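You operate a simulated robot arm through the tools that you are given. There is no shell and no other tool. Be economical: measure what you need, move in short steps, check, and stop when the job is done.

You are at the controls of a simulated two-armed robot. One attempt, no reset.

## Task
Put one of the clods from the middle of the packing bench on the pump end of the packing bench. Pick up the small yellow crate with one hand, pass it to the other hand and put it on the top of the strap table. Turn the blue thread knob to 1. The order is free.

Only the result counts: the job must be done as asked and must still hold three seconds after the hand-in. Knocking over, shifting, dropping, spilling or breaking anything else fails it.

## Robot
Two 7-joint arms with fingered hands on one trunk, on a base that drives. Base frame: it is fixed to the floor where the robot stands at the start and does not move with it; the origin is under the middle of the robot, x ahead of it, y to its left, z up. Lengths are in mm, angles in degrees, forces in N, time in s.
The left shoulder is at the start at [30, 136, 1180], the right one opposite. Places, roughly: blue thread knob [-4200, -200, 1500]; pump end of the packing bench [700, -1300, 900]; small yellow crate (31x20x12 cm) [900, -3500, 800]; top of the strap table [700, -3000, 900]. Payload 5 kg a hand.
Tool frame (each hand has its own): the origin (TCP) lies between the finger pads and is the grasp point; the fingertips stand 42 mm ahead of it; z points along the fingers, y is the line along which they close. Largest opening 208 mm; the body of the gripper starts 119 mm behind the TCP. The gripper is a hand of 4 fingers: y runs from the thumb to the fingers, the wrist lies at [0, 0, -332] in the tool frame, and closing takes about 1.5 s.
Orientation is told as [roll, pitch, yaw] about the base's x, y, z axes, in that order, counted from this pose: with the fingers straight down and closing along the base's y, the tool's x points along the base's -x, its y along +y and its z along -z.

## Interface
- The arms move only by the tool drive_tool. It takes "left_moves", "right_moves" or both (then of equal length, played together; a hand with none holds still); each is a list of rows, each an object of numbers (a shift or turn left out is 0, a gripper value left out holds the last): "wx", "wy", "wz": the turn, a rotation vector about the tool's x, y, z in units of 4 degrees (1.0 is 4 degrees); "tx", "ty", "tz": the shift along the tool's x, y, z in units of 20 mm (1.0 is 20 mm); "fingers": the closure in counts, from 0 (fully open) to 255 (shut). In form: [{"wx": .., "wy": .., "wz": .., "tx": .., "ty": .., "tz": .., "fingers": ..}, ...]. A call has 1 to 20 rows; each row shifts and turns the commanded pose from where the row before left it, along the tool's axes as they then stand. A call with a number of a shift or a turn outside -1 to 1 is refused whole. A row lasts 0.2 s, in which the tool goes at most 50 mm and 8.6 degrees; a call with a longer step from one row to the next is refused whole, and so is a gripper value outside its range. Where a pose cannot be reached the arm comes as near as it can. A force on the tool above 40 N (or 10 N above the force at the start of the call, whichever is more), or a blocked arm, ends the call early, and 0.2 s more pass. The fingers move at their own pace (about 72 mm/s each) and stop on an object; they squeeze with about 32 N. The grip force told is the motor's: it shows also when the fingers shut on nothing. Time passes only in rows, and 0.2 s behind the last, so rows that do not move let the fingers close. The reply holds the time, the measured pose of the TCP, the force on the tool along the base axes, the opening and the grip force, in the units named above and with some noise, with the torque about the TCP (base axes, N m) and any sound that the robot's microphone picked up, and new pictures: "pictures" is both (left out), scene, wrist or none (wrist: the cameras of the hands that moved).
- Cameras (640 x 400 px; columns grow to the right, rows downward): "scene" is now at [35.3, -47.7, 1908.3]; the picture's right is [-0.58, -0.81, 0.00], its down [-0.60, 0.43, -0.67] and it looks along [0.55, -0.39, -0.74] (base axes); focal length 254 px, centre (320, 200). "left" rides on the left gripper at [-101, 0, -145] in its tool frame; the picture's right is [0.00, -1.00, 0.00], its down [0.82, 0.00, -0.57] and it looks along [0.57, 0.00, 0.82] (tool axes); focal length 261 px, centre (320, 200). "right" rides on the right gripper at [101, 0, -145] in its tool frame; the picture's right is [0.00, 1.00, 0.00], its down [-0.82, 0.00, -0.57] and it looks along [-0.57, 0.00, 0.82] (tool axes); focal length 261 px, centre (320, 200). There is no depth. A picture from a camera that has moved, and an enlarged one, comes with that camera's place and axes in the base frame and with its lens.
- raise_lower(by): slides the trunk up (or, below 0, down) by that many mm; the arms and the scene camera ride with it, the base frame stays. It gives what a move gives, with no picture.
- base_move(legs): drives the robot by 1 to 6 legs, each [ahead, left, turn to the left] in mm, mm and degrees, along the robot's own axes; the way and the turn of a leg run together, so that a leg with both is an arc; at most 1500 mm and 180 degrees a leg. The arms and the cameras ride along, it lands a little off, and it stops where it bumps. It gives what a move gives, and a new picture of the scene camera.
- preshape(shape, hand): the hand has 4 fingers and takes this shape, open, in about a second: jaw (thumb against the fingers, like two jaws); tri (thumb and two fingers); tip (a fingertip pinch); poke (one finger out to press); point (the index stretched); flat (the hand flat); cup (the hand cupped); fist (a fist). The gripper value then closes the fingers along that shape, each until it touches; the sizes above hold for jaw. It gives what a move gives, with no picture.
- head_to(pan, tilt): turns the head with the scene camera to pan (to the left, within 143 degrees either way) and tilt (down, from -29 to 69), counted from straight ahead of the robot. It gives what a move gives, and a new picture of the scene camera.
- inspect(camera, box): a new picture of the part [left, top, right, bottom] of that camera's present view, enlarged. The clock stands still meanwhile.
- finish_job(): hands the job in; it is judged then, once.

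Work in short steps. Places have to be worked out from the pictures, the camera data and where the tool is seen: move nearer, look again, correct. Check each grasp and each placing, and mend what went wrong. You have 165 turns and 260 pictures in all, those below and enlarged ones among them. Open the grippers and draw the arms clear of the work before you hand the job in, unless the task says otherwise; then end with one line.

The tools are called as name(argument=value, ...) on one line, values as JSON. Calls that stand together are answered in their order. drive_tool: Moves the arms, as the interface text tells. Its arguments: {"type":"object","properties":{"left_moves":{"type":"array","items":{"type":"object","properties":{"wx":{"type":"number"},"wy":{"type":"number"},"wz":{"type":"number"},"tx":{"type":"number"},"ty":{"type":"number"},"tz":{"type":"number"},"fingers":{"type":"number"}}}},"right_moves":{"type":"array","items":{"type":"object","properties":{"wx":{"type":"number"},"wy":{"type":"number"},"wz":{"type":"number"},"tx":{"type":"number"},"ty":{"type":"number"},"tz":{"type":"number"},"fingers":{"type":"number"}}}},"pictures":{"type":"string","enum":["both","scene","wrist","none"]}},"required":[]} The other tools are called the same way: raise_lower (by) slides the trunk up or down; preshape (shape, hand) gives the hand a shape; base_move (legs) drives the base; head_to (pan, tilt) turns the head that bears the scene camera; inspect (camera, box) takes an enlarged picture of a part of a camera's view; finish_job () hands the job in.

At the start:

```text
t: 0.0
left_tool_pos: [651.3, -31.2, 1081.9]
left_tool_rot: [-0.1, 0.0, 0.1]
left_force: [0.5, -0.6, 1.2]
left_ft_torque: [0.01, 0.04, -0.01]
left_grip_width: 207.5
left_grip_force: 0.1
left_shape: jaw
right_tool_pos: [424.0, -495.4, 1115.7]
right_tool_rot: [0.0, 0.0, 0.0]
right_force: [-0.2, 0.1, 0.3]
right_ft_torque: [-0.03, -0.01, 0.0]
right_grip_width: 207.7
right_grip_force: 0.1
right_shape: jaw
trunk travel left (down, up): [-200.0, 290.0]
robot x, y, heading: [1.0, -1.7, -0.3]
head pan, tilt: [-35.4, 47.6]
```

scene: 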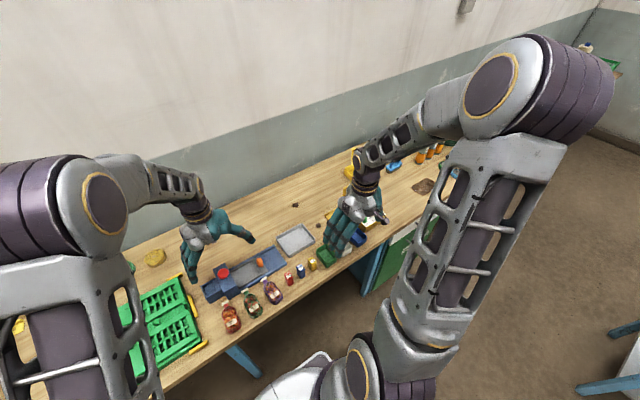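
right: 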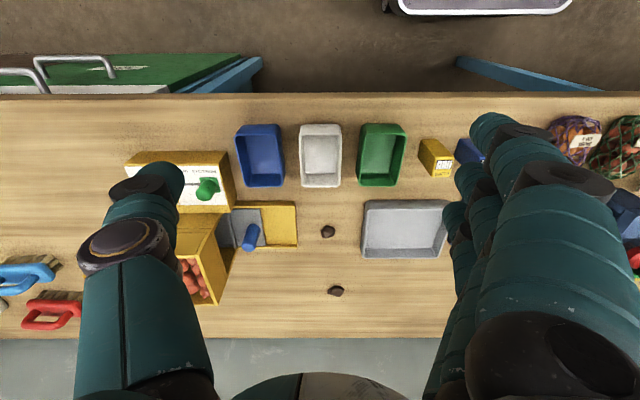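
left: 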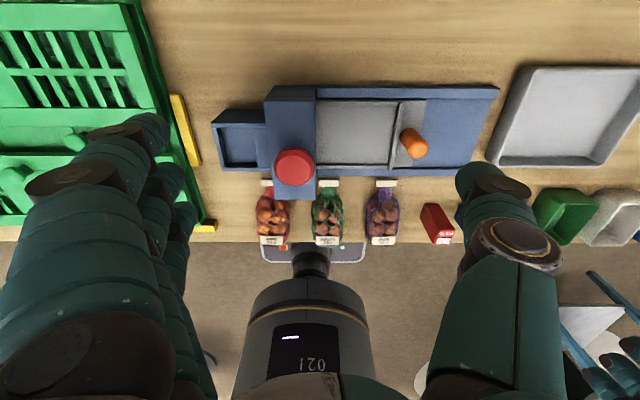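

The right wrist picture shows two dark clods, at about [723,-477] and [940,-451]. I look along the bench towards the pump end first.

head_to(pan=-65, tilt=25)

inspect(camera="right", box=[220, 180, 440, 320])

```text
t: 0.9
left_tool_pos: [650.2, -30.6, 1080.2]
left_tool_rot: [0.0, 0.0, 0.0]
left_force: [0.5, -0.6, 0.1]
left_ft_torque: [-0.02, 0.0, 0.0]
left_grip_width: 207.7
left_grip_force: 0.0
left_shape: jaw
right_tool_pos: [423.6, -495.4, 1114.4]
right_tool_rot: [0.1, 0.0, 0.0]
right_force: [-0.3, 0.0, -0.6]
right_ft_torque: [0.0, 0.01, -0.02]
right_grip_width: 207.8
right_grip_force: 0.0
right_shape: jaw
trunk travel left (down, up): [-200.0, 290.0]
robot x, y, heading: [1.1, 3.0, 0.1]
head pan, tilt: [-65.0, 25.0]
camera scene: at [9.8, -85.4, 1942.5], right [-0.91, -0.42, 0.0], down [-0.18, 0.38, -0.91], along [0.38, -0.82, -0.42], focal length 254 px, centre (320, 200)
```

scene: 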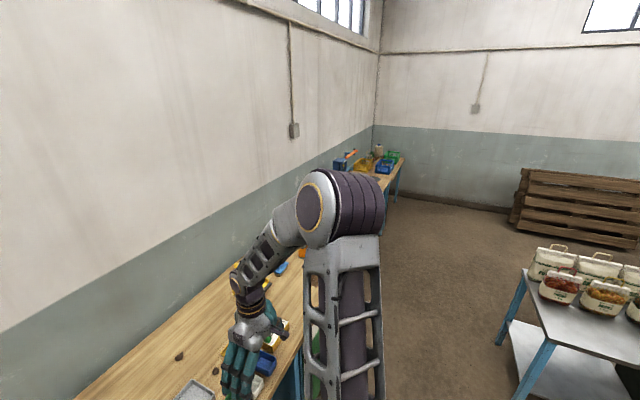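

```text
2.86 times, centred on (330, 250) of right
camera zoom: at [322.3, -494.1, 1261.0], right [0.0, 1.0, 0.0], down [0.82, 0.0, 0.57], along [0.57, 0.0, -0.82], focal length 745 px, centre (291, 57)
```

zoom: 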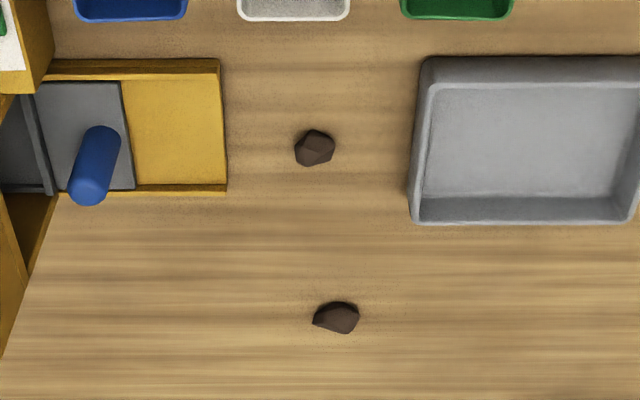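

Clod 1, about 32 mm wide, is within the right hand's reach. I bring the right hand over it with the fingers partly closed, so they stay clear of the yellow box.

drive_tool(right_moves=[{"tx": -1, "fingers": 130}, {"tx": -1}, {"tx": -1}, {"tx": -1, "ty": 0.2}, {"tx": -1, "ty": 0.2}, {"tx": -1, "ty": 0.2}, {"tx": -1, "ty": 0.2}, {"tx": -1, "ty": 0.1, "tz": 0.5}, {"tx": -1, "tz": 0.5}, {"tx": -1, "tz": 0.5}, {"tx": -1, "tz": 0.5}, {"tx": -1, "tz": 1}, {"tx": -1, "tz": 1}, {"tx": -1, "tz": 1}, {"tx": -1, "tz": 1}, {}], pictures="wrist")

```text
t: 4.3
left_tool_pos: [650.1, -30.8, 1081.0]
left_tool_rot: [-0.1, 0.0, 0.0]
left_force: [-0.1, -0.2, 0.1]
left_ft_torque: [-0.03, -0.07, 0.04]
left_grip_width: 207.8
left_grip_force: 0.0
left_shape: jaw
right_tool_pos: [723.1, -477.7, 996.3]
right_tool_rot: [0.0, 0.0, 0.0]
right_force: [-1.1, 0.3, 0.0]
right_ft_torque: [-0.04, -0.09, -0.01]
right_grip_width: 102.7
right_grip_force: 0.0
right_shape: jaw
trunk travel left (down, up): [-200.0, 290.0]
robot x, y, heading: [0.0, 1.1, -0.1]
head pan, tilt: [-65.0, 25.0]
camera right: at [622.5, -476.5, 1142.0], right [0.0, 1.0, 0.0], down [0.82, 0.0, 0.57], along [0.57, 0.0, -0.82], focal length 261 px, centre (320, 200)
```

right: 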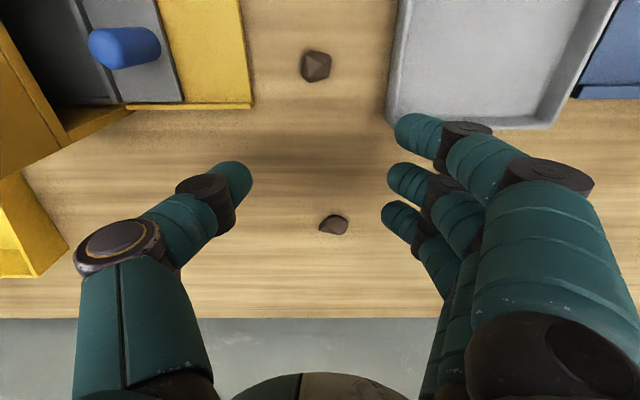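

Triangulating from the two pictures puts the bench top nearer z≈870, clod 1 at [657,-480] and clod 2 at [839,-459]. Clod 2 has more free room, so I move above it.

drive_tool(right_moves=[{"tx": -1, "ty": 0.2}, {"tx": -1, "ty": 0.2}, {"tx": -1, "ty": 0.2}, {"tx": -1, "ty": 0.3}, {"tx": -1}, {"tx": -0.8}, {}, {}], pictures="wrist")

head_to(pan=-30, tilt=40)

```text
t: 6.1
left_tool_pos: [651.2, -31.3, 1081.4]
left_tool_rot: [0.0, 0.0, 0.1]
left_force: [-0.8, 0.4, 0.1]
left_ft_torque: [0.02, 0.0, 0.0]
left_grip_width: 207.7
left_grip_force: 0.1
left_shape: jaw
right_tool_pos: [839.9, -459.0, 996.1]
right_tool_rot: [0.0, -0.1, -0.1]
right_force: [0.6, -0.6, 0.8]
right_ft_torque: [-0.01, 0.06, -0.03]
right_grip_width: 102.9
right_grip_force: 0.1
right_shape: jaw
trunk travel left (down, up): [-200.0, 290.0]
robot x, y, heading: [-0.8, -0.8, 0.4]
head pan, tilt: [-65.0, 25.0]
camera right: at [739.0, -457.9, 1140.9], right [0.0, 1.0, 0.0], down [0.82, 0.0, 0.57], along [0.57, 0.0, -0.82], focal length 261 px, centre (320, 200)
```

right: 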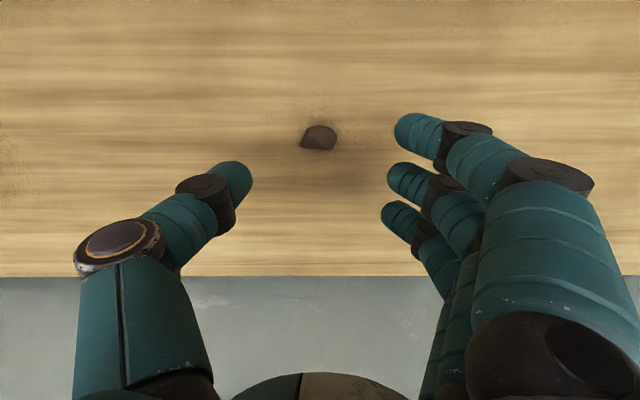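

```text
t: 7.2
left_tool_pos: [652.0, -30.6, 1080.5]
left_tool_rot: [0.0, 0.0, 0.0]
left_force: [-0.4, -0.9, 0.1]
left_ft_torque: [0.01, 0.02, 0.01]
left_grip_width: 207.9
left_grip_force: 0.0
left_shape: jaw
right_tool_pos: [840.1, -459.0, 997.0]
right_tool_rot: [0.0, -0.1, 0.0]
right_force: [0.4, -0.2, -0.5]
right_ft_torque: [0.01, 0.0, 0.02]
right_grip_width: 102.7
right_grip_force: 0.0
right_shape: jaw
trunk travel left (down, up): [-200.0, 290.0]
robot x, y, heading: [4.6, 3.2, 0.1]
head pan, tilt: [-30.0, 40.0]
camera scene: at [44.5, -44.4, 1919.2], right [-0.5, -0.87, 0.0], down [-0.56, 0.32, -0.77], along [0.66, -0.38, -0.64], focal length 254 px, centre (320, 200)
```

scene: 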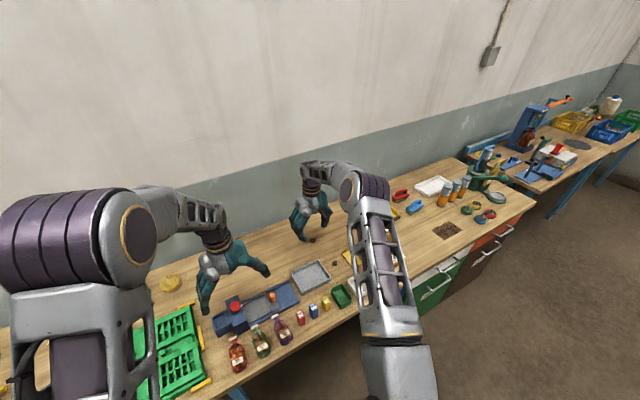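

The new view confirms clod 2 at [841,-459], with its centre at z≈882. I lower the tool to about z 922 and look.

drive_tool(right_moves=[{"tz": 0.9}, {"tz": 0.9}, {"tz": 0.9}, {"tz": 0.5}, {"tz": 0.5}, {}, {}], pictures="wrist")

inspect(camera="scene", box=[380, 130, 560, 260])

```text
t: 8.8
left_tool_pos: [650.1, -30.6, 1081.8]
left_tool_rot: [0.0, -0.1, 0.0]
left_force: [0.4, -0.6, -0.5]
left_ft_torque: [-0.01, -0.02, -0.02]
left_grip_width: 207.5
left_grip_force: 0.1
left_shape: jaw
right_tool_pos: [839.1, -458.1, 923.4]
right_tool_rot: [0.1, -0.3, -0.1]
right_force: [0.0, 0.6, 13.6]
right_ft_torque: [0.95, 0.12, 0.01]
right_grip_width: 102.8
right_grip_force: 0.0
right_shape: jaw
trunk travel left (down, up): [-200.0, 290.0]
robot x, y, heading: [-3.6, 1.5, 0.1]
head pan, tilt: [-30.0, 40.0]
camera right: at [738.0, -457.4, 1068.4], right [0.0, 1.0, 0.0], down [0.82, 0.0, 0.57], along [0.57, 0.0, -0.82], focal length 261 px, centre (320, 200)
```

right: 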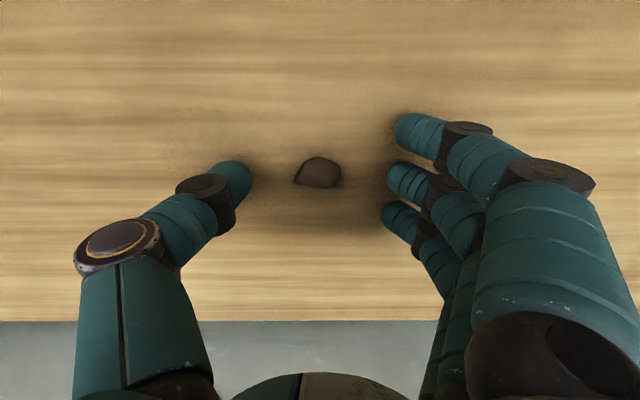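

```text
3.08 times, centred on (470, 195) of scene
camera zoom: at [43.3, -43.6, 1919.4], right [-0.5, -0.87, 0.0], down [-0.56, 0.32, -0.77], along [0.66, -0.38, -0.64], focal length 783 px, centre (-142, 215)
```

zoom: 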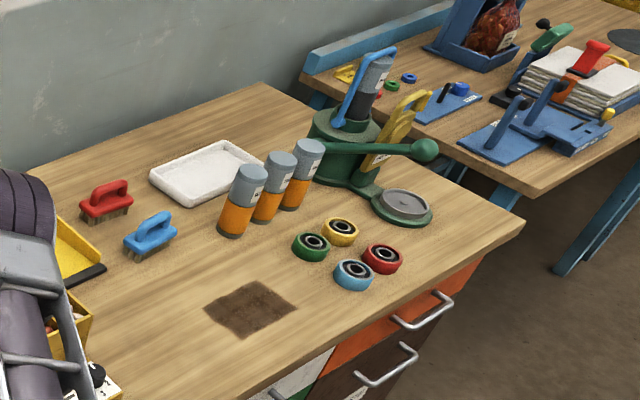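

The fingertips already touch the bench with 13.6 N. I lift a few mm and close on the clod.

drive_tool(right_moves=[{"tz": -0.25, "fingers": 130}, {"fingers": 170}, {"fingers": 190}, {"fingers": 255}, {}, {}, {}, {}, {}, {}], pictures="wrist")

```text
t: 10.9
left_tool_pos: [649.9, -31.1, 1082.4]
left_tool_rot: [0.1, 0.0, -0.1]
left_force: [0.2, 0.1, -1.2]
left_ft_torque: [0.0, -0.03, 0.01]
left_grip_width: 207.7
left_grip_force: 0.0
left_shape: jaw
right_tool_pos: [839.6, -459.5, 929.9]
right_tool_rot: [0.0, -0.1, -0.1]
right_force: [1.4, -4.8, 14.8]
right_ft_torque: [0.11, -0.08, -0.05]
right_grip_width: 6.9
right_grip_force: 31.9
right_shape: jaw
trunk travel left (down, up): [-200.0, 290.0]
robot x, y, heading: [1.6, -1.0, -0.1]
head pan, tilt: [-30.0, 40.0]
camera right: at [738.0, -458.3, 1073.2], right [0.01, 1.0, 0.0], down [0.82, 0.0, 0.57], along [0.57, 0.0, -0.82], focal length 261 px, centre (320, 200)
```

right: 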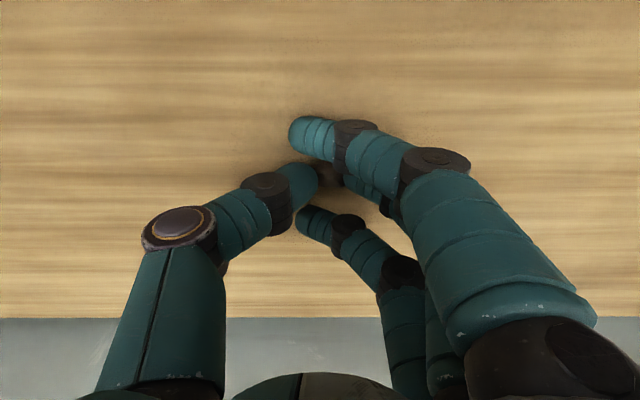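

The clod seems to be between the thumb and the middle finger. I lift and check.

drive_tool(right_moves=[{"tz": -0.3}, {"tz": -0.5}, {"tz": -0.7}, {"tz": -1}, {"tz": -1}, {"tz": -1}, {}], pictures="wrist")

inspect(camera="scene", box=[270, 150, 370, 250])

```text
t: 12.6
left_tool_pos: [650.4, -31.7, 1081.3]
left_tool_rot: [-0.1, 0.0, 0.0]
left_force: [0.8, -0.2, 0.4]
left_ft_torque: [0.04, 0.07, 0.01]
left_grip_width: 207.8
left_grip_force: 0.0
left_shape: jaw
right_tool_pos: [840.7, -459.3, 1015.5]
right_tool_rot: [0.0, 0.1, 0.0]
right_force: [0.1, -0.5, -0.6]
right_ft_torque: [0.03, 0.05, 0.01]
right_grip_width: 2.3
right_grip_force: 31.8
right_shape: jaw
trunk travel left (down, up): [-200.0, 290.0]
robot x, y, heading: [-0.6, -2.4, -0.1]
head pan, tilt: [-30.0, 40.0]
camera right: at [739.0, -457.8, 1161.3], right [0.0, 1.0, 0.0], down [0.82, 0.0, 0.57], along [0.57, 0.0, -0.82], focal length 261 px, centre (320, 200)
```

right: 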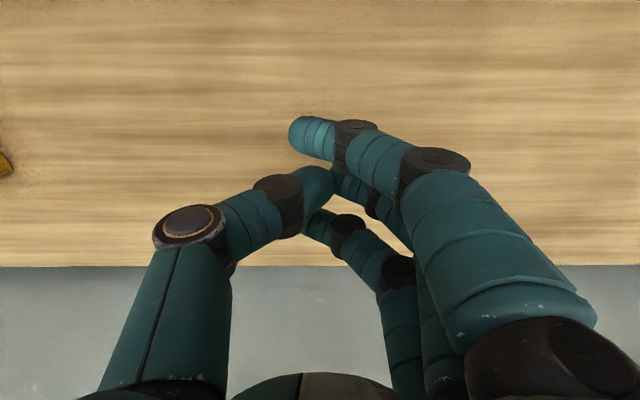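

```text
4.00 times, centred on (320, 200) of scene
camera zoom: at [45.3, -44.7, 1919.1], right [-0.5, -0.87, 0.0], down [-0.56, 0.32, -0.77], along [0.66, -0.38, -0.64], focal length 1018 px, centre (320, 200)
```

zoom: 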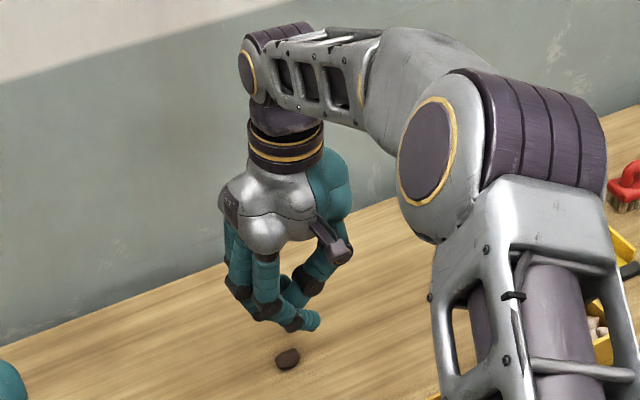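

The clod slipped out and is still on the bench. I try the fingertip-pinch shape and see where its tips stand.

preshape(hand="right", shape="tip")

inspect(camera="right", box=[0, 0, 640, 400])

drive_tool(right_moves=[{"fingers": 255}, {}, {}, {}, {}, {}, {}, {}, {}], pictures="both")

inspect(camera="scene", box=[270, 150, 370, 250])

```text
t: 13.4
left_tool_pos: [650.4, -31.2, 1081.8]
left_tool_rot: [0.1, -0.1, 0.0]
left_force: [-0.5, 0.8, -0.8]
left_ft_torque: [-0.01, 0.0, -0.03]
left_grip_width: 207.9
left_grip_force: 0.1
left_shape: jaw
right_tool_pos: [840.3, -459.1, 1016.0]
right_tool_rot: [0.0, 0.0, 0.0]
right_force: [-1.3, 0.3, -0.5]
right_ft_torque: [-0.01, 0.02, -0.01]
right_grip_width: 207.9
right_grip_force: 0.0
right_shape: tip
trunk travel left (down, up): [-200.0, 290.0]
robot x, y, heading: [-0.6, -1.0, 0.1]
head pan, tilt: [-30.0, 40.0]
```

```text
1.00 times, centred on (320, 200) of right
camera zoom: at [738.8, -457.6, 1161.5], right [0.0, 1.0, 0.0], down [0.82, 0.0, 0.57], along [0.57, 0.0, -0.82], focal length 261 px, centre (320, 200)
```

zoom: 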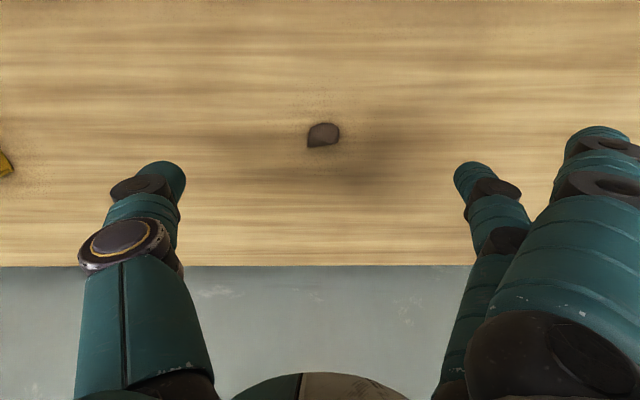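

```text
t: 15.4
left_tool_pos: [650.6, -30.6, 1081.3]
left_tool_rot: [0.0, 0.0, 0.0]
left_force: [-1.1, 0.2, 0.8]
left_ft_torque: [-0.03, 0.0, 0.0]
left_grip_width: 208.1
left_grip_force: 0.0
left_shape: jaw
right_tool_pos: [840.2, -459.3, 1017.0]
right_tool_rot: [0.0, 0.0, 0.0]
right_force: [-0.1, 0.3, 0.6]
right_ft_torque: [-0.01, 0.01, 0.02]
right_grip_width: 0.1
right_grip_force: 31.9
right_shape: tip
trunk travel left (down, up): [-200.0, 290.0]
robot x, y, heading: [-0.7, 0.4, -0.1]
head pan, tilt: [-30.0, 40.0]
camera scene: at [44.6, -44.3, 1919.2], right [-0.5, -0.87, 0.0], down [-0.56, 0.32, -0.77], along [0.66, -0.38, -0.64], focal length 254 px, centre (320, 200)
camera right: at [738.6, -457.5, 1161.6], right [0.0, 1.0, 0.0], down [0.82, 0.0, 0.57], along [0.57, 0.0, -0.82], focal length 261 px, centre (320, 200)
```

scene: 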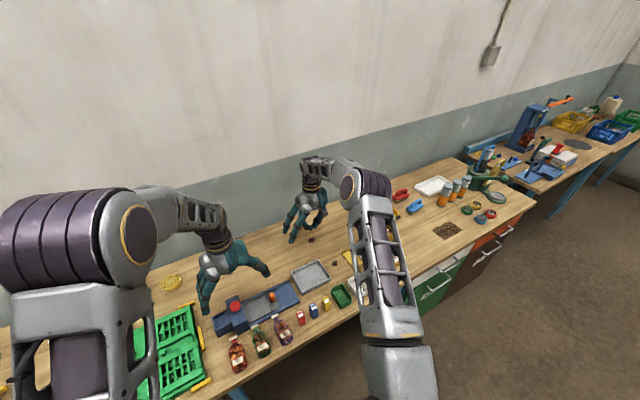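
right: 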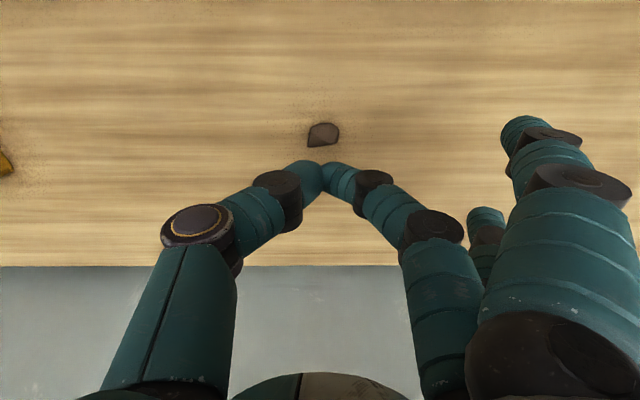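

```text
4.00 times, centred on (320, 200) of scene
camera zoom: at [44.6, -44.3, 1919.2], right [-0.5, -0.87, 0.0], down [-0.56, 0.32, -0.77], along [0.66, -0.38, -0.64], focal length 1018 px, centre (320, 200)
```

zoom: 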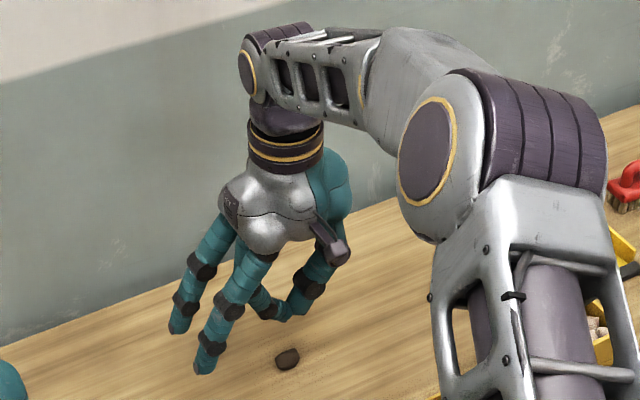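

The tip pinch meets cleanly 42 mm ahead of the TCP. The clod is at about [845,-455], so I open partly, centre on it and go down.

drive_tool(right_moves=[{"fingers": 180, "tx": -0.25, "ty": 0.2}, {"tz": 0.5}, {"tz": 0.7}, {"tz": 0.8}, {"tz": 0.8}, {"tz": 0.8}, {"tz": 0.4}, {"tz": 0.4}, {}], pictures="wrist")

inspect(camera="scene", box=[270, 190, 350, 250])

```text
t: 17.4
left_tool_pos: [651.2, -30.1, 1081.7]
left_tool_rot: [-0.1, -0.1, 0.0]
left_force: [0.2, -0.8, 0.2]
left_ft_torque: [-0.03, -0.05, 0.0]
left_grip_width: 207.7
left_grip_force: 0.1
left_shape: jaw
right_tool_pos: [846.6, -455.4, 929.5]
right_tool_rot: [0.1, 0.0, 0.0]
right_force: [0.1, -0.4, -0.5]
right_ft_torque: [0.0, -0.01, 0.0]
right_grip_width: 60.7
right_grip_force: 0.0
right_shape: tip
trunk travel left (down, up): [-200.0, 290.0]
robot x, y, heading: [0.5, 2.2, 0.1]
head pan, tilt: [-30.0, 40.0]
camera right: at [743.2, -453.9, 1074.7], right [0.0, 1.0, 0.0], down [0.82, 0.0, 0.57], along [0.57, 0.0, -0.82], focal length 261 px, centre (320, 200)
```

right: 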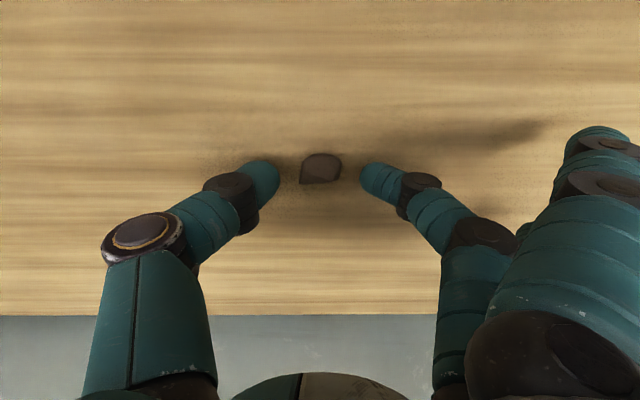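

```text
6.67 times, centred on (310, 220) of scene
camera zoom: at [44.2, -44.1, 1919.2], right [-0.5, -0.87, 0.0], down [-0.56, 0.32, -0.77], along [0.66, -0.38, -0.64], focal length 1697 px, centre (387, 67)
```

zoom: 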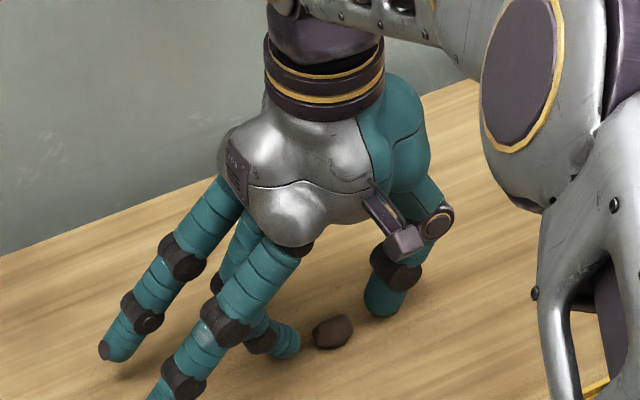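

It is well aligned with no contact yet. I go down about 12 mm more, then close gently.

drive_tool(right_moves=[{"tz": 0.25}, {"tz": 0.25}, {}, {"fingers": 200}, {"fingers": 215}, {"fingers": 235}, {"fingers": 255}, {}, {}, {}], pictures="wrist")

```text
t: 19.6
left_tool_pos: [650.2, -30.3, 1082.5]
left_tool_rot: [-0.1, -0.1, 0.0]
left_force: [0.2, 0.7, 0.4]
left_ft_torque: [-0.02, -0.02, 0.03]
left_grip_width: 207.8
left_grip_force: 0.0
left_shape: jaw
right_tool_pos: [845.2, -454.2, 922.4]
right_tool_rot: [-0.1, -0.2, 0.0]
right_force: [1.1, -7.5, 34.0]
right_ft_torque: [-1.13, 0.02, 0.04]
right_grip_width: 33.0
right_grip_force: 31.5
right_shape: tip
trunk travel left (down, up): [-200.0, 290.0]
robot x, y, heading: [0.6, -0.6, 0.1]
head pan, tilt: [-30.0, 40.0]
camera right: at [742.3, -454.1, 1066.7], right [0.0, 1.0, 0.0], down [0.82, 0.0, 0.57], along [0.57, 0.0, -0.82], focal length 261 px, centre (320, 200)
```

right: 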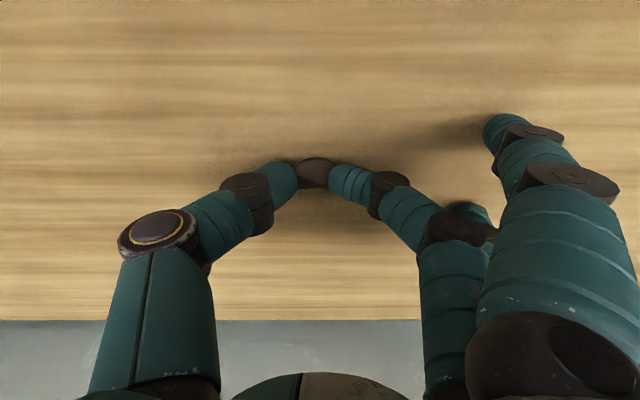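

The hand holds the clod at a 33 mm opening, with the fingertips pressing on the bench. I lift slowly.

drive_tool(right_moves=[{"tz": -0.3}, {"tz": -0.3}, {"tz": -0.5}, {"tz": -0.8}, {"tz": -1}, {"tz": -1}, {}], pictures="wrist")

```text
t: 21.2
left_tool_pos: [651.3, -29.7, 1081.1]
left_tool_rot: [0.1, 0.0, 0.0]
left_force: [0.3, 0.2, 0.0]
left_ft_torque: [0.02, 0.05, 0.0]
left_grip_width: 207.7
left_grip_force: 0.1
left_shape: jaw
right_tool_pos: [844.5, -455.2, 997.9]
right_tool_rot: [-0.1, 0.2, 0.0]
right_force: [0.0, 0.0, -1.1]
right_ft_torque: [0.01, 0.03, 0.0]
right_grip_width: 29.4
right_grip_force: 31.8
right_shape: tip
trunk travel left (down, up): [-200.0, 290.0]
robot x, y, heading: [-0.4, -2.9, -0.1]
head pan, tilt: [-30.0, 40.0]
camera right: at [742.9, -454.6, 1142.5], right [0.0, 1.0, 0.0], down [0.82, 0.0, 0.57], along [0.57, 0.0, -0.82], focal length 261 px, centre (320, 200)
```

right: 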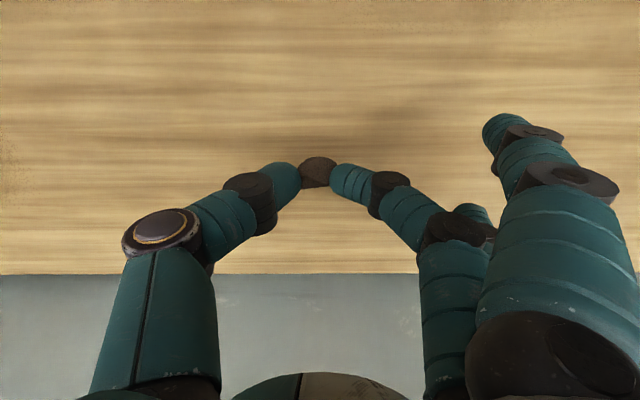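

The clod is held. I raise both hands, then back off a little and drive along the bench to the pump end.

drive_tool(right_moves=[{"tz": -1}, {"tz": -1}, {"tz": -1}, {"tz": -1}, {"tz": -1}, {"tz": -1}, {"tz": -1}, {"tz": -1}], left_moves=[{"tz": -1}, {"tz": -1}, {"tz": -1}, {"tz": -1}, {"tz": -1}, {"tz": -1}, {"tz": -1}, {"tz": -1}], pictures="none")

base_move(legs=[[-120, 0, 0], [0, -800, 0]])

inspect(camera="right", box=[0, 0, 640, 400])

```text
t: 23.1
left_tool_pos: [650.4, -29.4, 1243.8]
left_tool_rot: [0.0, 0.0, 0.0]
left_force: [0.1, 0.0, 0.4]
left_ft_torque: [0.02, -0.05, 0.01]
left_grip_width: 207.7
left_grip_force: 0.1
left_shape: jaw
right_tool_pos: [843.6, -454.3, 1158.2]
right_tool_rot: [0.0, 0.0, 0.0]
right_force: [-1.4, 0.4, -0.2]
right_ft_torque: [-0.03, -0.06, -0.03]
right_grip_width: 29.6
right_grip_force: 31.3
right_shape: tip
trunk travel left (down, up): [-200.0, 290.0]
robot x, y, heading: [2.8, 0.7, -0.2]
head pan, tilt: [-30.0, 40.0]
```

```text
t: 28.2
left_tool_pos: [530.0, -830.7, 1240.1]
left_tool_rot: [-0.1, 0.1, -0.2]
left_force: [0.0, -1.2, 0.6]
left_ft_torque: [0.03, 0.02, 0.01]
left_grip_width: 208.0
left_grip_force: 0.2
left_shape: jaw
right_tool_pos: [722.0, -1256.7, 1156.4]
right_tool_rot: [0.0, -0.1, -0.1]
right_force: [-1.0, -0.5, -0.9]
right_ft_torque: [0.06, 0.02, 0.02]
right_grip_width: 29.4
right_grip_force: 31.4
right_shape: tip
trunk travel left (down, up): [-200.0, 290.0]
robot x, y, heading: [-121.3, -803.2, -0.2]
head pan, tilt: [-30.0, 40.0]
camera scene: at [-76.9, -843.1, 1919.2], right [-0.5, -0.86, 0.0], down [-0.56, 0.32, -0.77], along [0.66, -0.39, -0.64], focal length 254 px, centre (320, 200)
```

scene: 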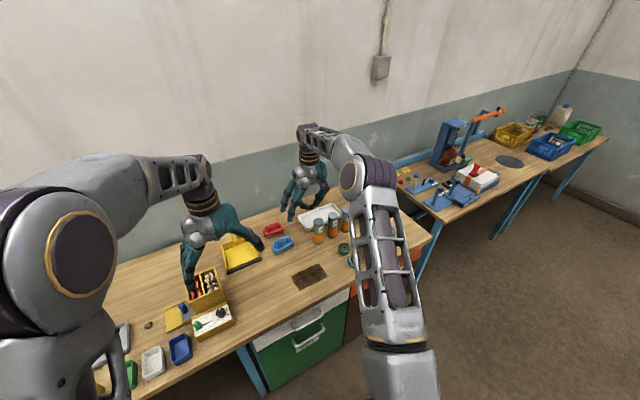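

```text
1.00 times, centred on (320, 200) of right
camera zoom: at [620.2, -1255.0, 1301.8], right [0.01, 1.0, 0.0], down [0.82, -0.01, 0.57], along [0.57, 0.0, -0.82], focal length 261 px, centre (320, 200)
```

zoom: 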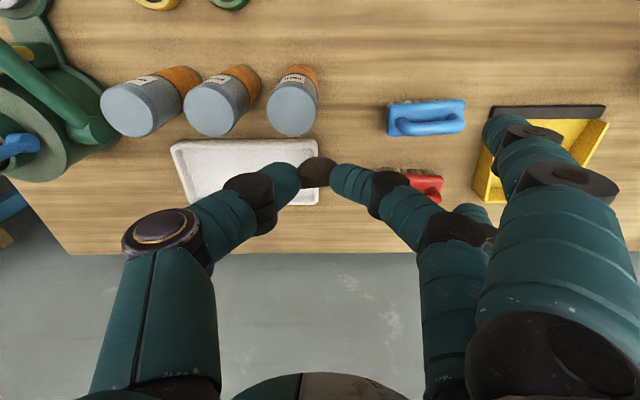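

Bottles, wheels and the patch are visible. A free spot is near [590,-1275], so I move over it at this height and look.

drive_tool(right_moves=[{"tx": 1}, {"tx": 1}, {"tx": 1, "ty": -0.3}, {"tx": 1, "ty": -0.3}, {"tx": 1, "ty": -0.3}, {"tx": 1}, {"tx": 0.6}, {}], pictures="wrist")

inspect(camera="scene", box=[260, 180, 420, 300])

```text
t: 30.0
left_tool_pos: [529.1, -831.5, 1241.2]
left_tool_rot: [0.0, 0.0, -0.1]
left_force: [-0.3, 1.0, -0.2]
left_ft_torque: [-0.02, 0.02, -0.02]
left_grip_width: 207.7
left_grip_force: 0.1
left_shape: jaw
right_tool_pos: [589.6, -1274.1, 1156.6]
right_tool_rot: [-0.1, 0.1, -0.3]
right_force: [0.3, -0.3, -0.3]
right_ft_torque: [0.0, 0.01, 0.01]
right_grip_width: 29.1
right_grip_force: 31.9
right_shape: tip
trunk travel left (down, up): [-200.0, 290.0]
robot x, y, heading: [-122.6, -792.8, -0.3]
head pan, tilt: [-30.0, 40.0]
camera right: at [488.0, -1271.9, 1302.0], right [0.01, 1.0, 0.0], down [0.82, -0.01, 0.57], along [0.57, -0.01, -0.82], focal length 261 px, centre (320, 200)
```

right: 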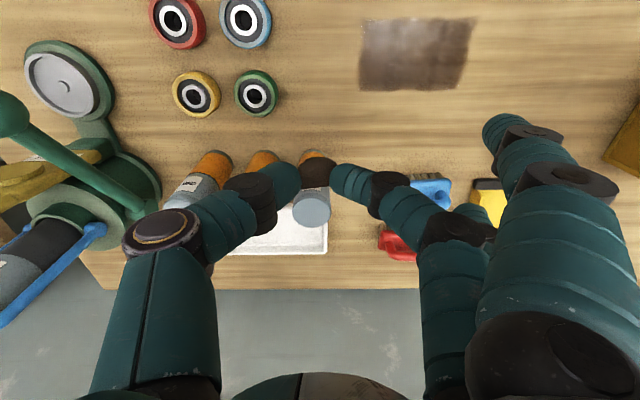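

```text
3.33 times, centred on (340, 240) of scene
camera zoom: at [-76.6, -842.2, 1919.2], right [-0.5, -0.86, 0.0], down [-0.56, 0.32, -0.77], along [0.66, -0.39, -0.64], focal length 848 px, centre (253, 67)
```

zoom: 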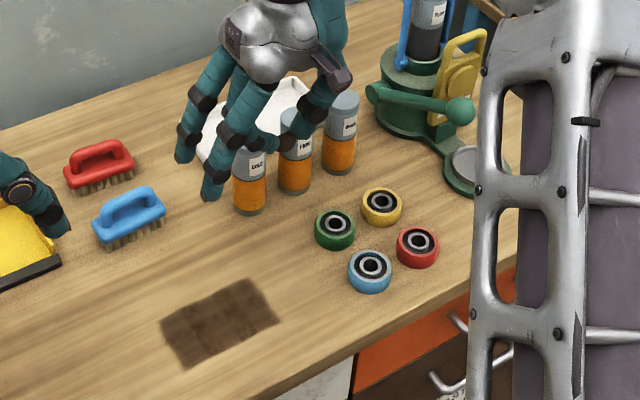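

The point under the tool projects to image (320,98), which is free bench between the green wheel, the bottle and the patch. I go straight down.

drive_tool(right_moves=[{"tz": 1}, {"tz": 1}, {"tz": 1}, {"tz": 1}, {"tz": 1}, {"tz": 1}, {"tz": 1}, {"tz": 1}, {"tz": 1}, {"tz": 0.8}, {"tz": 0.6}, {}], pictures="both")

```text
t: 32.6
left_tool_pos: [530.3, -830.6, 1241.4]
left_tool_rot: [0.0, 0.1, -0.2]
left_force: [0.3, -0.4, -0.3]
left_ft_torque: [0.01, -0.02, 0.01]
left_grip_width: 208.0
left_grip_force: 0.1
left_shape: jaw
right_tool_pos: [589.3, -1274.3, 948.8]
right_tool_rot: [0.0, 0.1, -0.2]
right_force: [-0.7, 0.1, 0.1]
right_ft_torque: [0.0, 0.03, -0.01]
right_grip_width: 29.0
right_grip_force: 32.2
right_shape: tip
trunk travel left (down, up): [-200.0, 290.0]
robot x, y, heading: [-121.4, -798.5, -0.1]
head pan, tilt: [-30.0, 40.0]
camera scene: at [-77.3, -842.2, 1919.2], right [-0.5, -0.86, 0.0], down [-0.56, 0.32, -0.77], along [0.66, -0.39, -0.64], focal length 254 px, centre (320, 200)
camera right: at [487.2, -1271.9, 1094.2], right [0.01, 1.0, 0.0], down [0.82, -0.01, 0.57], along [0.57, -0.01, -0.82], focal length 261 px, centre (320, 200)
```

scene: 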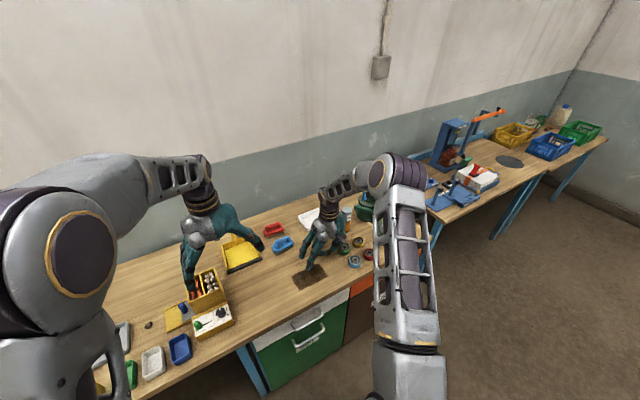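
right: 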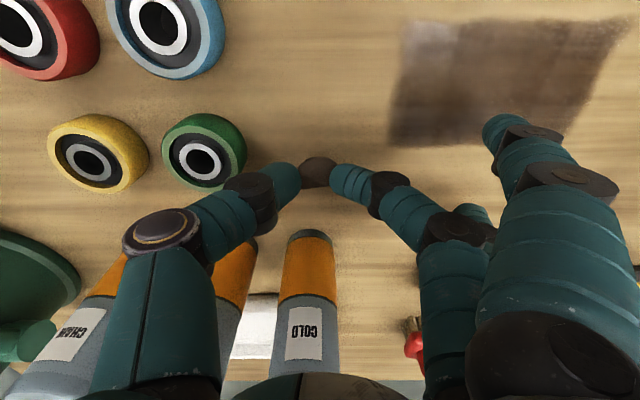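

The thumb stays clear of the green wheel. I lower the last stretch in small steps.

drive_tool(right_moves=[{"tz": 0.5}, {"tz": 0.4}, {"tz": 0.2}, {}], pictures="wrist")

```text
t: 33.6
left_tool_pos: [529.1, -830.4, 1241.4]
left_tool_rot: [0.1, 0.0, -0.2]
left_force: [0.3, 0.2, 0.0]
left_ft_torque: [0.0, 0.03, -0.01]
left_grip_width: 207.7
left_grip_force: 0.1
left_shape: jaw
right_tool_pos: [588.0, -1273.7, 925.4]
right_tool_rot: [0.0, -0.1, -0.2]
right_force: [0.1, -0.2, 0.4]
right_ft_torque: [-0.02, -0.01, -0.02]
right_grip_width: 29.2
right_grip_force: 32.0
right_shape: tip
trunk travel left (down, up): [-200.0, 290.0]
robot x, y, heading: [-124.2, -800.0, -0.2]
head pan, tilt: [-30.0, 40.0]
camera right: at [487.7, -1271.9, 1072.1], right [0.01, 1.0, 0.0], down [0.82, -0.01, 0.57], along [0.57, -0.01, -0.82], focal length 261 px, centre (320, 200)
```

right: 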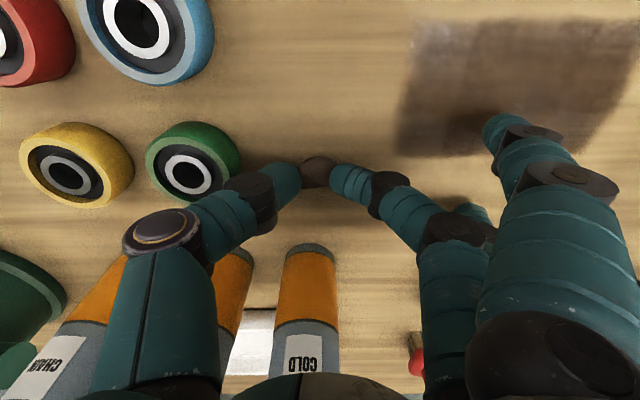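

There is no contact yet. I go down a few mm more.

drive_tool(right_moves=[{"tz": 0.15}, {"tz": 0.15}, {}, {}], pictures="none")

```text
t: 34.6
left_tool_pos: [529.4, -831.0, 1241.1]
left_tool_rot: [0.0, 0.1, -0.1]
left_force: [-0.5, -0.1, -0.1]
left_ft_torque: [0.04, 0.05, 0.01]
left_grip_width: 208.0
left_grip_force: 0.1
left_shape: jaw
right_tool_pos: [589.6, -1272.3, 923.9]
right_tool_rot: [-0.1, -0.1, -0.2]
right_force: [0.2, -1.0, 21.7]
right_ft_torque: [0.15, -0.01, 0.01]
right_grip_width: 30.6
right_grip_force: 32.1
right_shape: tip
trunk travel left (down, up): [-200.0, 290.0]
robot x, y, heading: [-118.6, -794.8, -0.2]
head pan, tilt: [-30.0, 40.0]
```

It touches the bench with about 22 N. I ease up slightly, open moderately and lift straight up.

drive_tool(right_moves=[{"tz": -0.1}, {"fingers": 190}, {}, {}, {}, {"tz": -0.5}, {"tz": -1}, {"tz": -1}, {"tz": -1}, {"tz": -1}, {"tz": -1}, {"tz": -1}, {"tz": -1}], pictures="both")

```text
t: 37.4
left_tool_pos: [528.5, -830.0, 1242.8]
left_tool_rot: [-0.1, 0.1, -0.2]
left_force: [-0.3, 0.3, -0.3]
left_ft_torque: [-0.02, -0.04, -0.01]
left_grip_width: 207.6
left_grip_force: 0.0
left_shape: jaw
right_tool_pos: [588.4, -1273.0, 1074.0]
right_tool_rot: [0.0, -0.1, -0.2]
right_force: [-0.3, -1.2, 0.1]
right_ft_torque: [-0.07, -0.05, -0.01]
right_grip_width: 52.6
right_grip_force: 0.0
right_shape: tip
trunk travel left (down, up): [-200.0, 290.0]
robot x, y, heading: [-122.3, -797.4, -0.4]
head pan, tilt: [-30.0, 40.0]
camera scene: at [-77.7, -841.8, 1919.3], right [-0.5, -0.86, 0.0], down [-0.56, 0.32, -0.77], along [0.66, -0.39, -0.64], focal length 254 px, centre (320, 200)
camera right: at [487.3, -1271.5, 1218.6], right [0.01, 1.0, 0.0], down [0.82, -0.01, 0.57], along [0.57, 0.0, -0.82], focal length 261 px, centre (320, 200)
```

scene: 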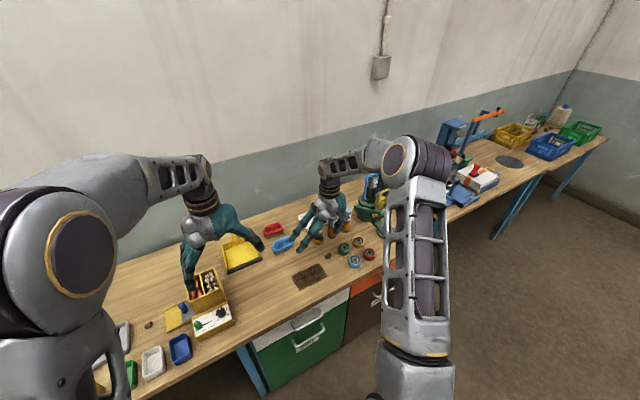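
right: 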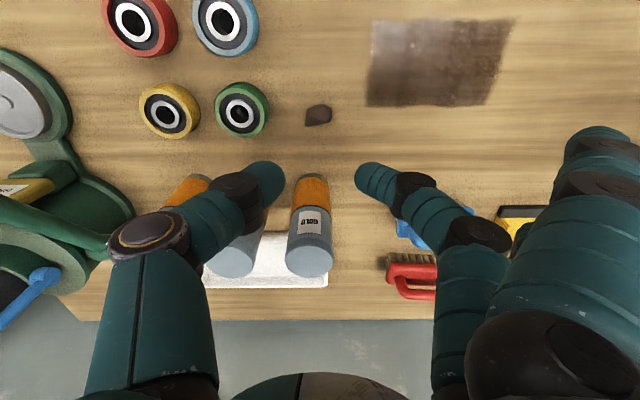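

The clod sits alone on the pump end. I raise the right hand, set it back to jaw, back off and drive towards the strap table.

drive_tool(right_moves=[{"tz": -1}, {"tz": -1}, {"tz": -1}, {"tz": -1}, {"tz": -1}, {"tz": -1}, {"tz": -1}, {"tz": -1}, {"tx": 1, "tz": -1}, {"tx": 1}, {"tx": 1}, {"tx": 1}, {"tx": 1}], left_moves=[{"tx": 0}, {"tx": 0}, {"tx": 0}, {"tx": 0}, {"tx": 0}, {"tx": 0}, {"tx": 0}, {"tx": 0}, {"tx": 0}, {"tx": 1}, {"tx": 1}, {"tx": 0}, {"tx": 0}], pictures="none")

preshape(hand="right", shape="jaw")

base_move(legs=[[-150, 0, 0], [0, -1400, 0]])

```text
t: 40.2
left_tool_pos: [488.8, -830.6, 1241.5]
left_tool_rot: [0.0, -0.2, -0.2]
left_force: [-1.1, -0.9, -0.8]
left_ft_torque: [-0.02, -0.09, 0.03]
left_grip_width: 207.8
left_grip_force: 0.1
left_shape: jaw
right_tool_pos: [488.9, -1272.6, 1253.9]
right_tool_rot: [0.1, -0.1, -0.3]
right_force: [-1.4, 0.4, 0.5]
right_ft_torque: [-0.03, -0.1, 0.01]
right_grip_width: 52.5
right_grip_force: 0.1
right_shape: tip
trunk travel left (down, up): [-200.0, 290.0]
robot x, y, heading: [-125.4, -798.7, 0.0]
head pan, tilt: [-30.0, 40.0]
```

```text
t: 41.1
left_tool_pos: [489.3, -830.5, 1242.4]
left_tool_rot: [-0.1, 0.0, -0.2]
left_force: [-0.9, -0.8, -0.2]
left_ft_torque: [-0.02, -0.04, 0.01]
left_grip_width: 207.8
left_grip_force: 0.0
left_shape: jaw
right_tool_pos: [487.1, -1273.7, 1253.3]
right_tool_rot: [0.0, 0.0, -0.1]
right_force: [-0.7, -1.1, -0.3]
right_ft_torque: [0.0, -0.05, -0.02]
right_grip_width: 208.0
right_grip_force: 0.0
right_shape: jaw
trunk travel left (down, up): [-200.0, 290.0]
robot x, y, heading: [-122.1, -800.5, -0.3]
head pan, tilt: [-30.0, 40.0]
```

```text
t: 49.1
left_tool_pos: [340.2, -2237.3, 1241.5]
left_tool_rot: [0.0, 0.0, 0.1]
left_force: [0.3, 0.5, -0.3]
left_ft_torque: [0.04, 0.01, -0.01]
left_grip_width: 207.7
left_grip_force: 0.2
left_shape: jaw
right_tool_pos: [341.8, -2679.0, 1253.5]
right_tool_rot: [0.0, 0.0, 0.2]
right_force: [-0.7, 0.0, -0.2]
right_ft_torque: [0.03, -0.02, 0.0]
right_grip_width: 208.1
right_grip_force: 0.1
right_shape: jaw
trunk travel left (down, up): [-200.0, 290.0]
robot x, y, heading: [-270.2, -2209.4, 0.3]
head pan, tilt: [-30.0, 40.0]
camera scene: at [-227.5, -2252.7, 1919.2], right [-0.5, -0.87, 0.0], down [-0.56, 0.32, -0.77], along [0.66, -0.38, -0.64], focal length 254 px, centre (320, 200)
```

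scene: 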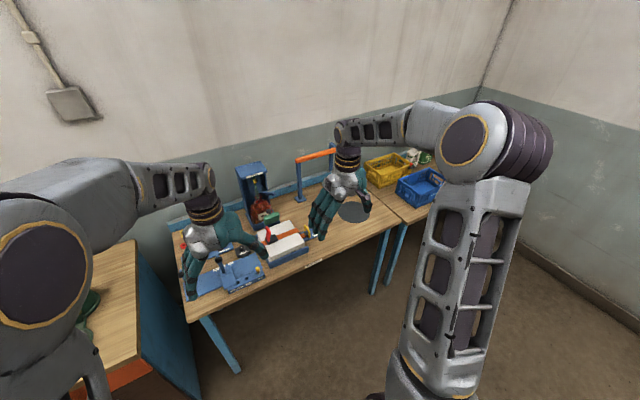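

The tables are now closer. I enlarge the strap table and the crates.

inspect(camera="scene", box=[170, 130, 450, 300])

inspect(camera="right", box=[0, 0, 640, 400])

```text
2.29 times, centred on (310, 215) of scene
camera zoom: at [-227.5, -2252.7, 1919.2], right [-0.5, -0.87, 0.0], down [-0.56, 0.32, -0.77], along [0.66, -0.38, -0.64], focal length 582 px, centre (343, 166)
```

zoom: 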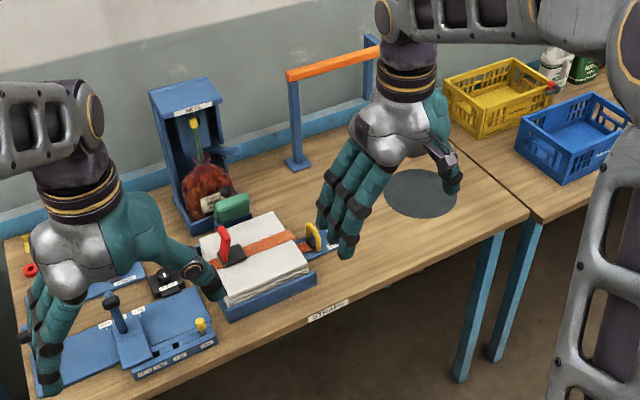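

```text
1.00 times, centred on (320, 200) of right
camera zoom: at [240.1, -2678.0, 1398.3], right [0.0, 1.0, 0.0], down [0.82, 0.0, 0.57], along [0.57, 0.0, -0.82], focal length 261 px, centre (320, 200)
```

zoom: 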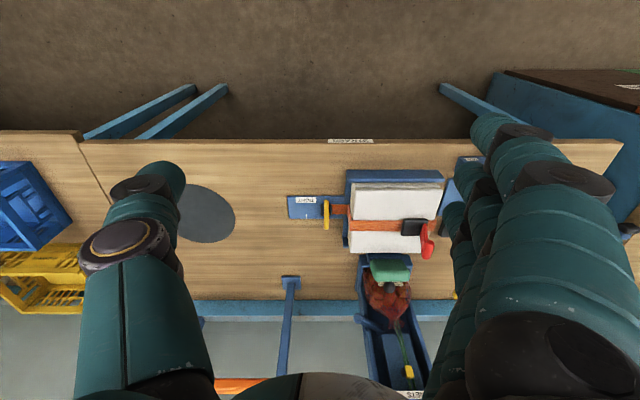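

The grey disc on the strap table is at about [647,-2971], and the yellow crate is near [846,-3440]. The hands are in front of the table edge, so I drive further right and look down.

base_move(legs=[[0, -900, 0]])

head_to(pan=-15, tilt=38)

inspect(camera="right", box=[0, 0, 640, 400])

```text
t: 53.8
left_tool_pos: [341.6, -3141.6, 1242.5]
left_tool_rot: [0.0, 0.0, 0.1]
left_force: [-0.1, 0.0, -0.1]
left_ft_torque: [0.03, 0.01, 0.0]
left_grip_width: 207.9
left_grip_force: 0.1
left_shape: jaw
right_tool_pos: [342.3, -3583.9, 1253.4]
right_tool_rot: [0.1, 0.0, 0.1]
right_force: [1.2, 0.5, 0.1]
right_ft_torque: [0.03, 0.0, 0.0]
right_grip_width: 208.1
right_grip_force: 0.1
right_shape: jaw
trunk travel left (down, up): [-200.0, 290.0]
robot x, y, heading: [-269.4, -3103.7, 0.2]
head pan, tilt: [-30.0, 40.0]
camera scene: at [-225.5, -3154.7, 1919.2], right [-0.5, -0.87, 0.0], down [-0.56, 0.32, -0.77], along [0.66, -0.38, -0.64], focal length 254 px, centre (320, 200)
```

scene: 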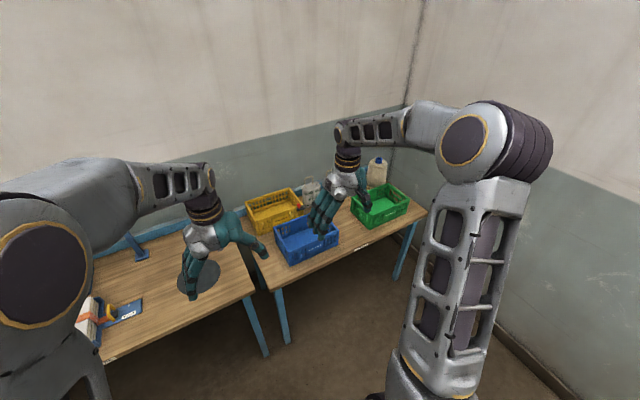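

```text
t: 54.6
left_tool_pos: [340.6, -3140.6, 1241.2]
left_tool_rot: [0.0, 0.1, 0.2]
left_force: [0.9, 0.4, 0.2]
left_ft_torque: [0.0, -0.03, 0.0]
left_grip_width: 207.7
left_grip_force: 0.1
left_shape: jaw
right_tool_pos: [342.7, -3583.2, 1253.0]
right_tool_rot: [0.0, -0.1, 0.2]
right_force: [-0.5, 0.5, -0.2]
right_ft_torque: [-0.01, -0.03, -0.02]
right_grip_width: 208.1
right_grip_force: 0.1
right_shape: jaw
trunk travel left (down, up): [-200.0, 290.0]
robot x, y, heading: [-270.8, -3105.7, 0.3]
head pan, tilt: [-15.0, 38.0]
camera scene: at [-215.8, -3133.6, 1922.2], right [-0.26, -0.97, 0.0], down [-0.59, 0.16, -0.79], along [0.76, -0.2, -0.62], focal length 254 px, centre (320, 200)
```

scene: 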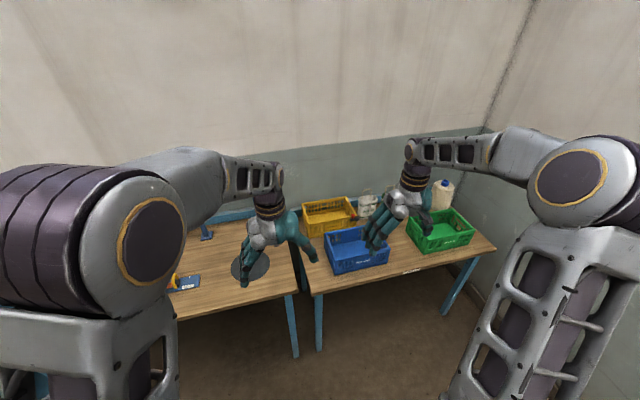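

```text
1.00 times, centred on (320, 200) of right
camera zoom: at [240.9, -3580.4, 1398.5], right [0.0, 1.0, 0.0], down [0.82, 0.0, 0.57], along [0.57, 0.0, -0.82], focal length 261 px, centre (320, 200)
```

zoom: 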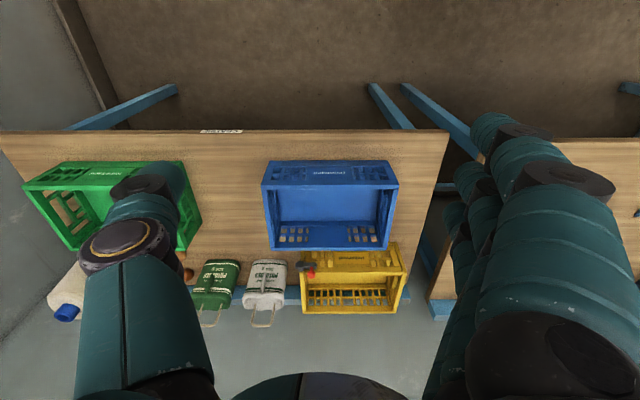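

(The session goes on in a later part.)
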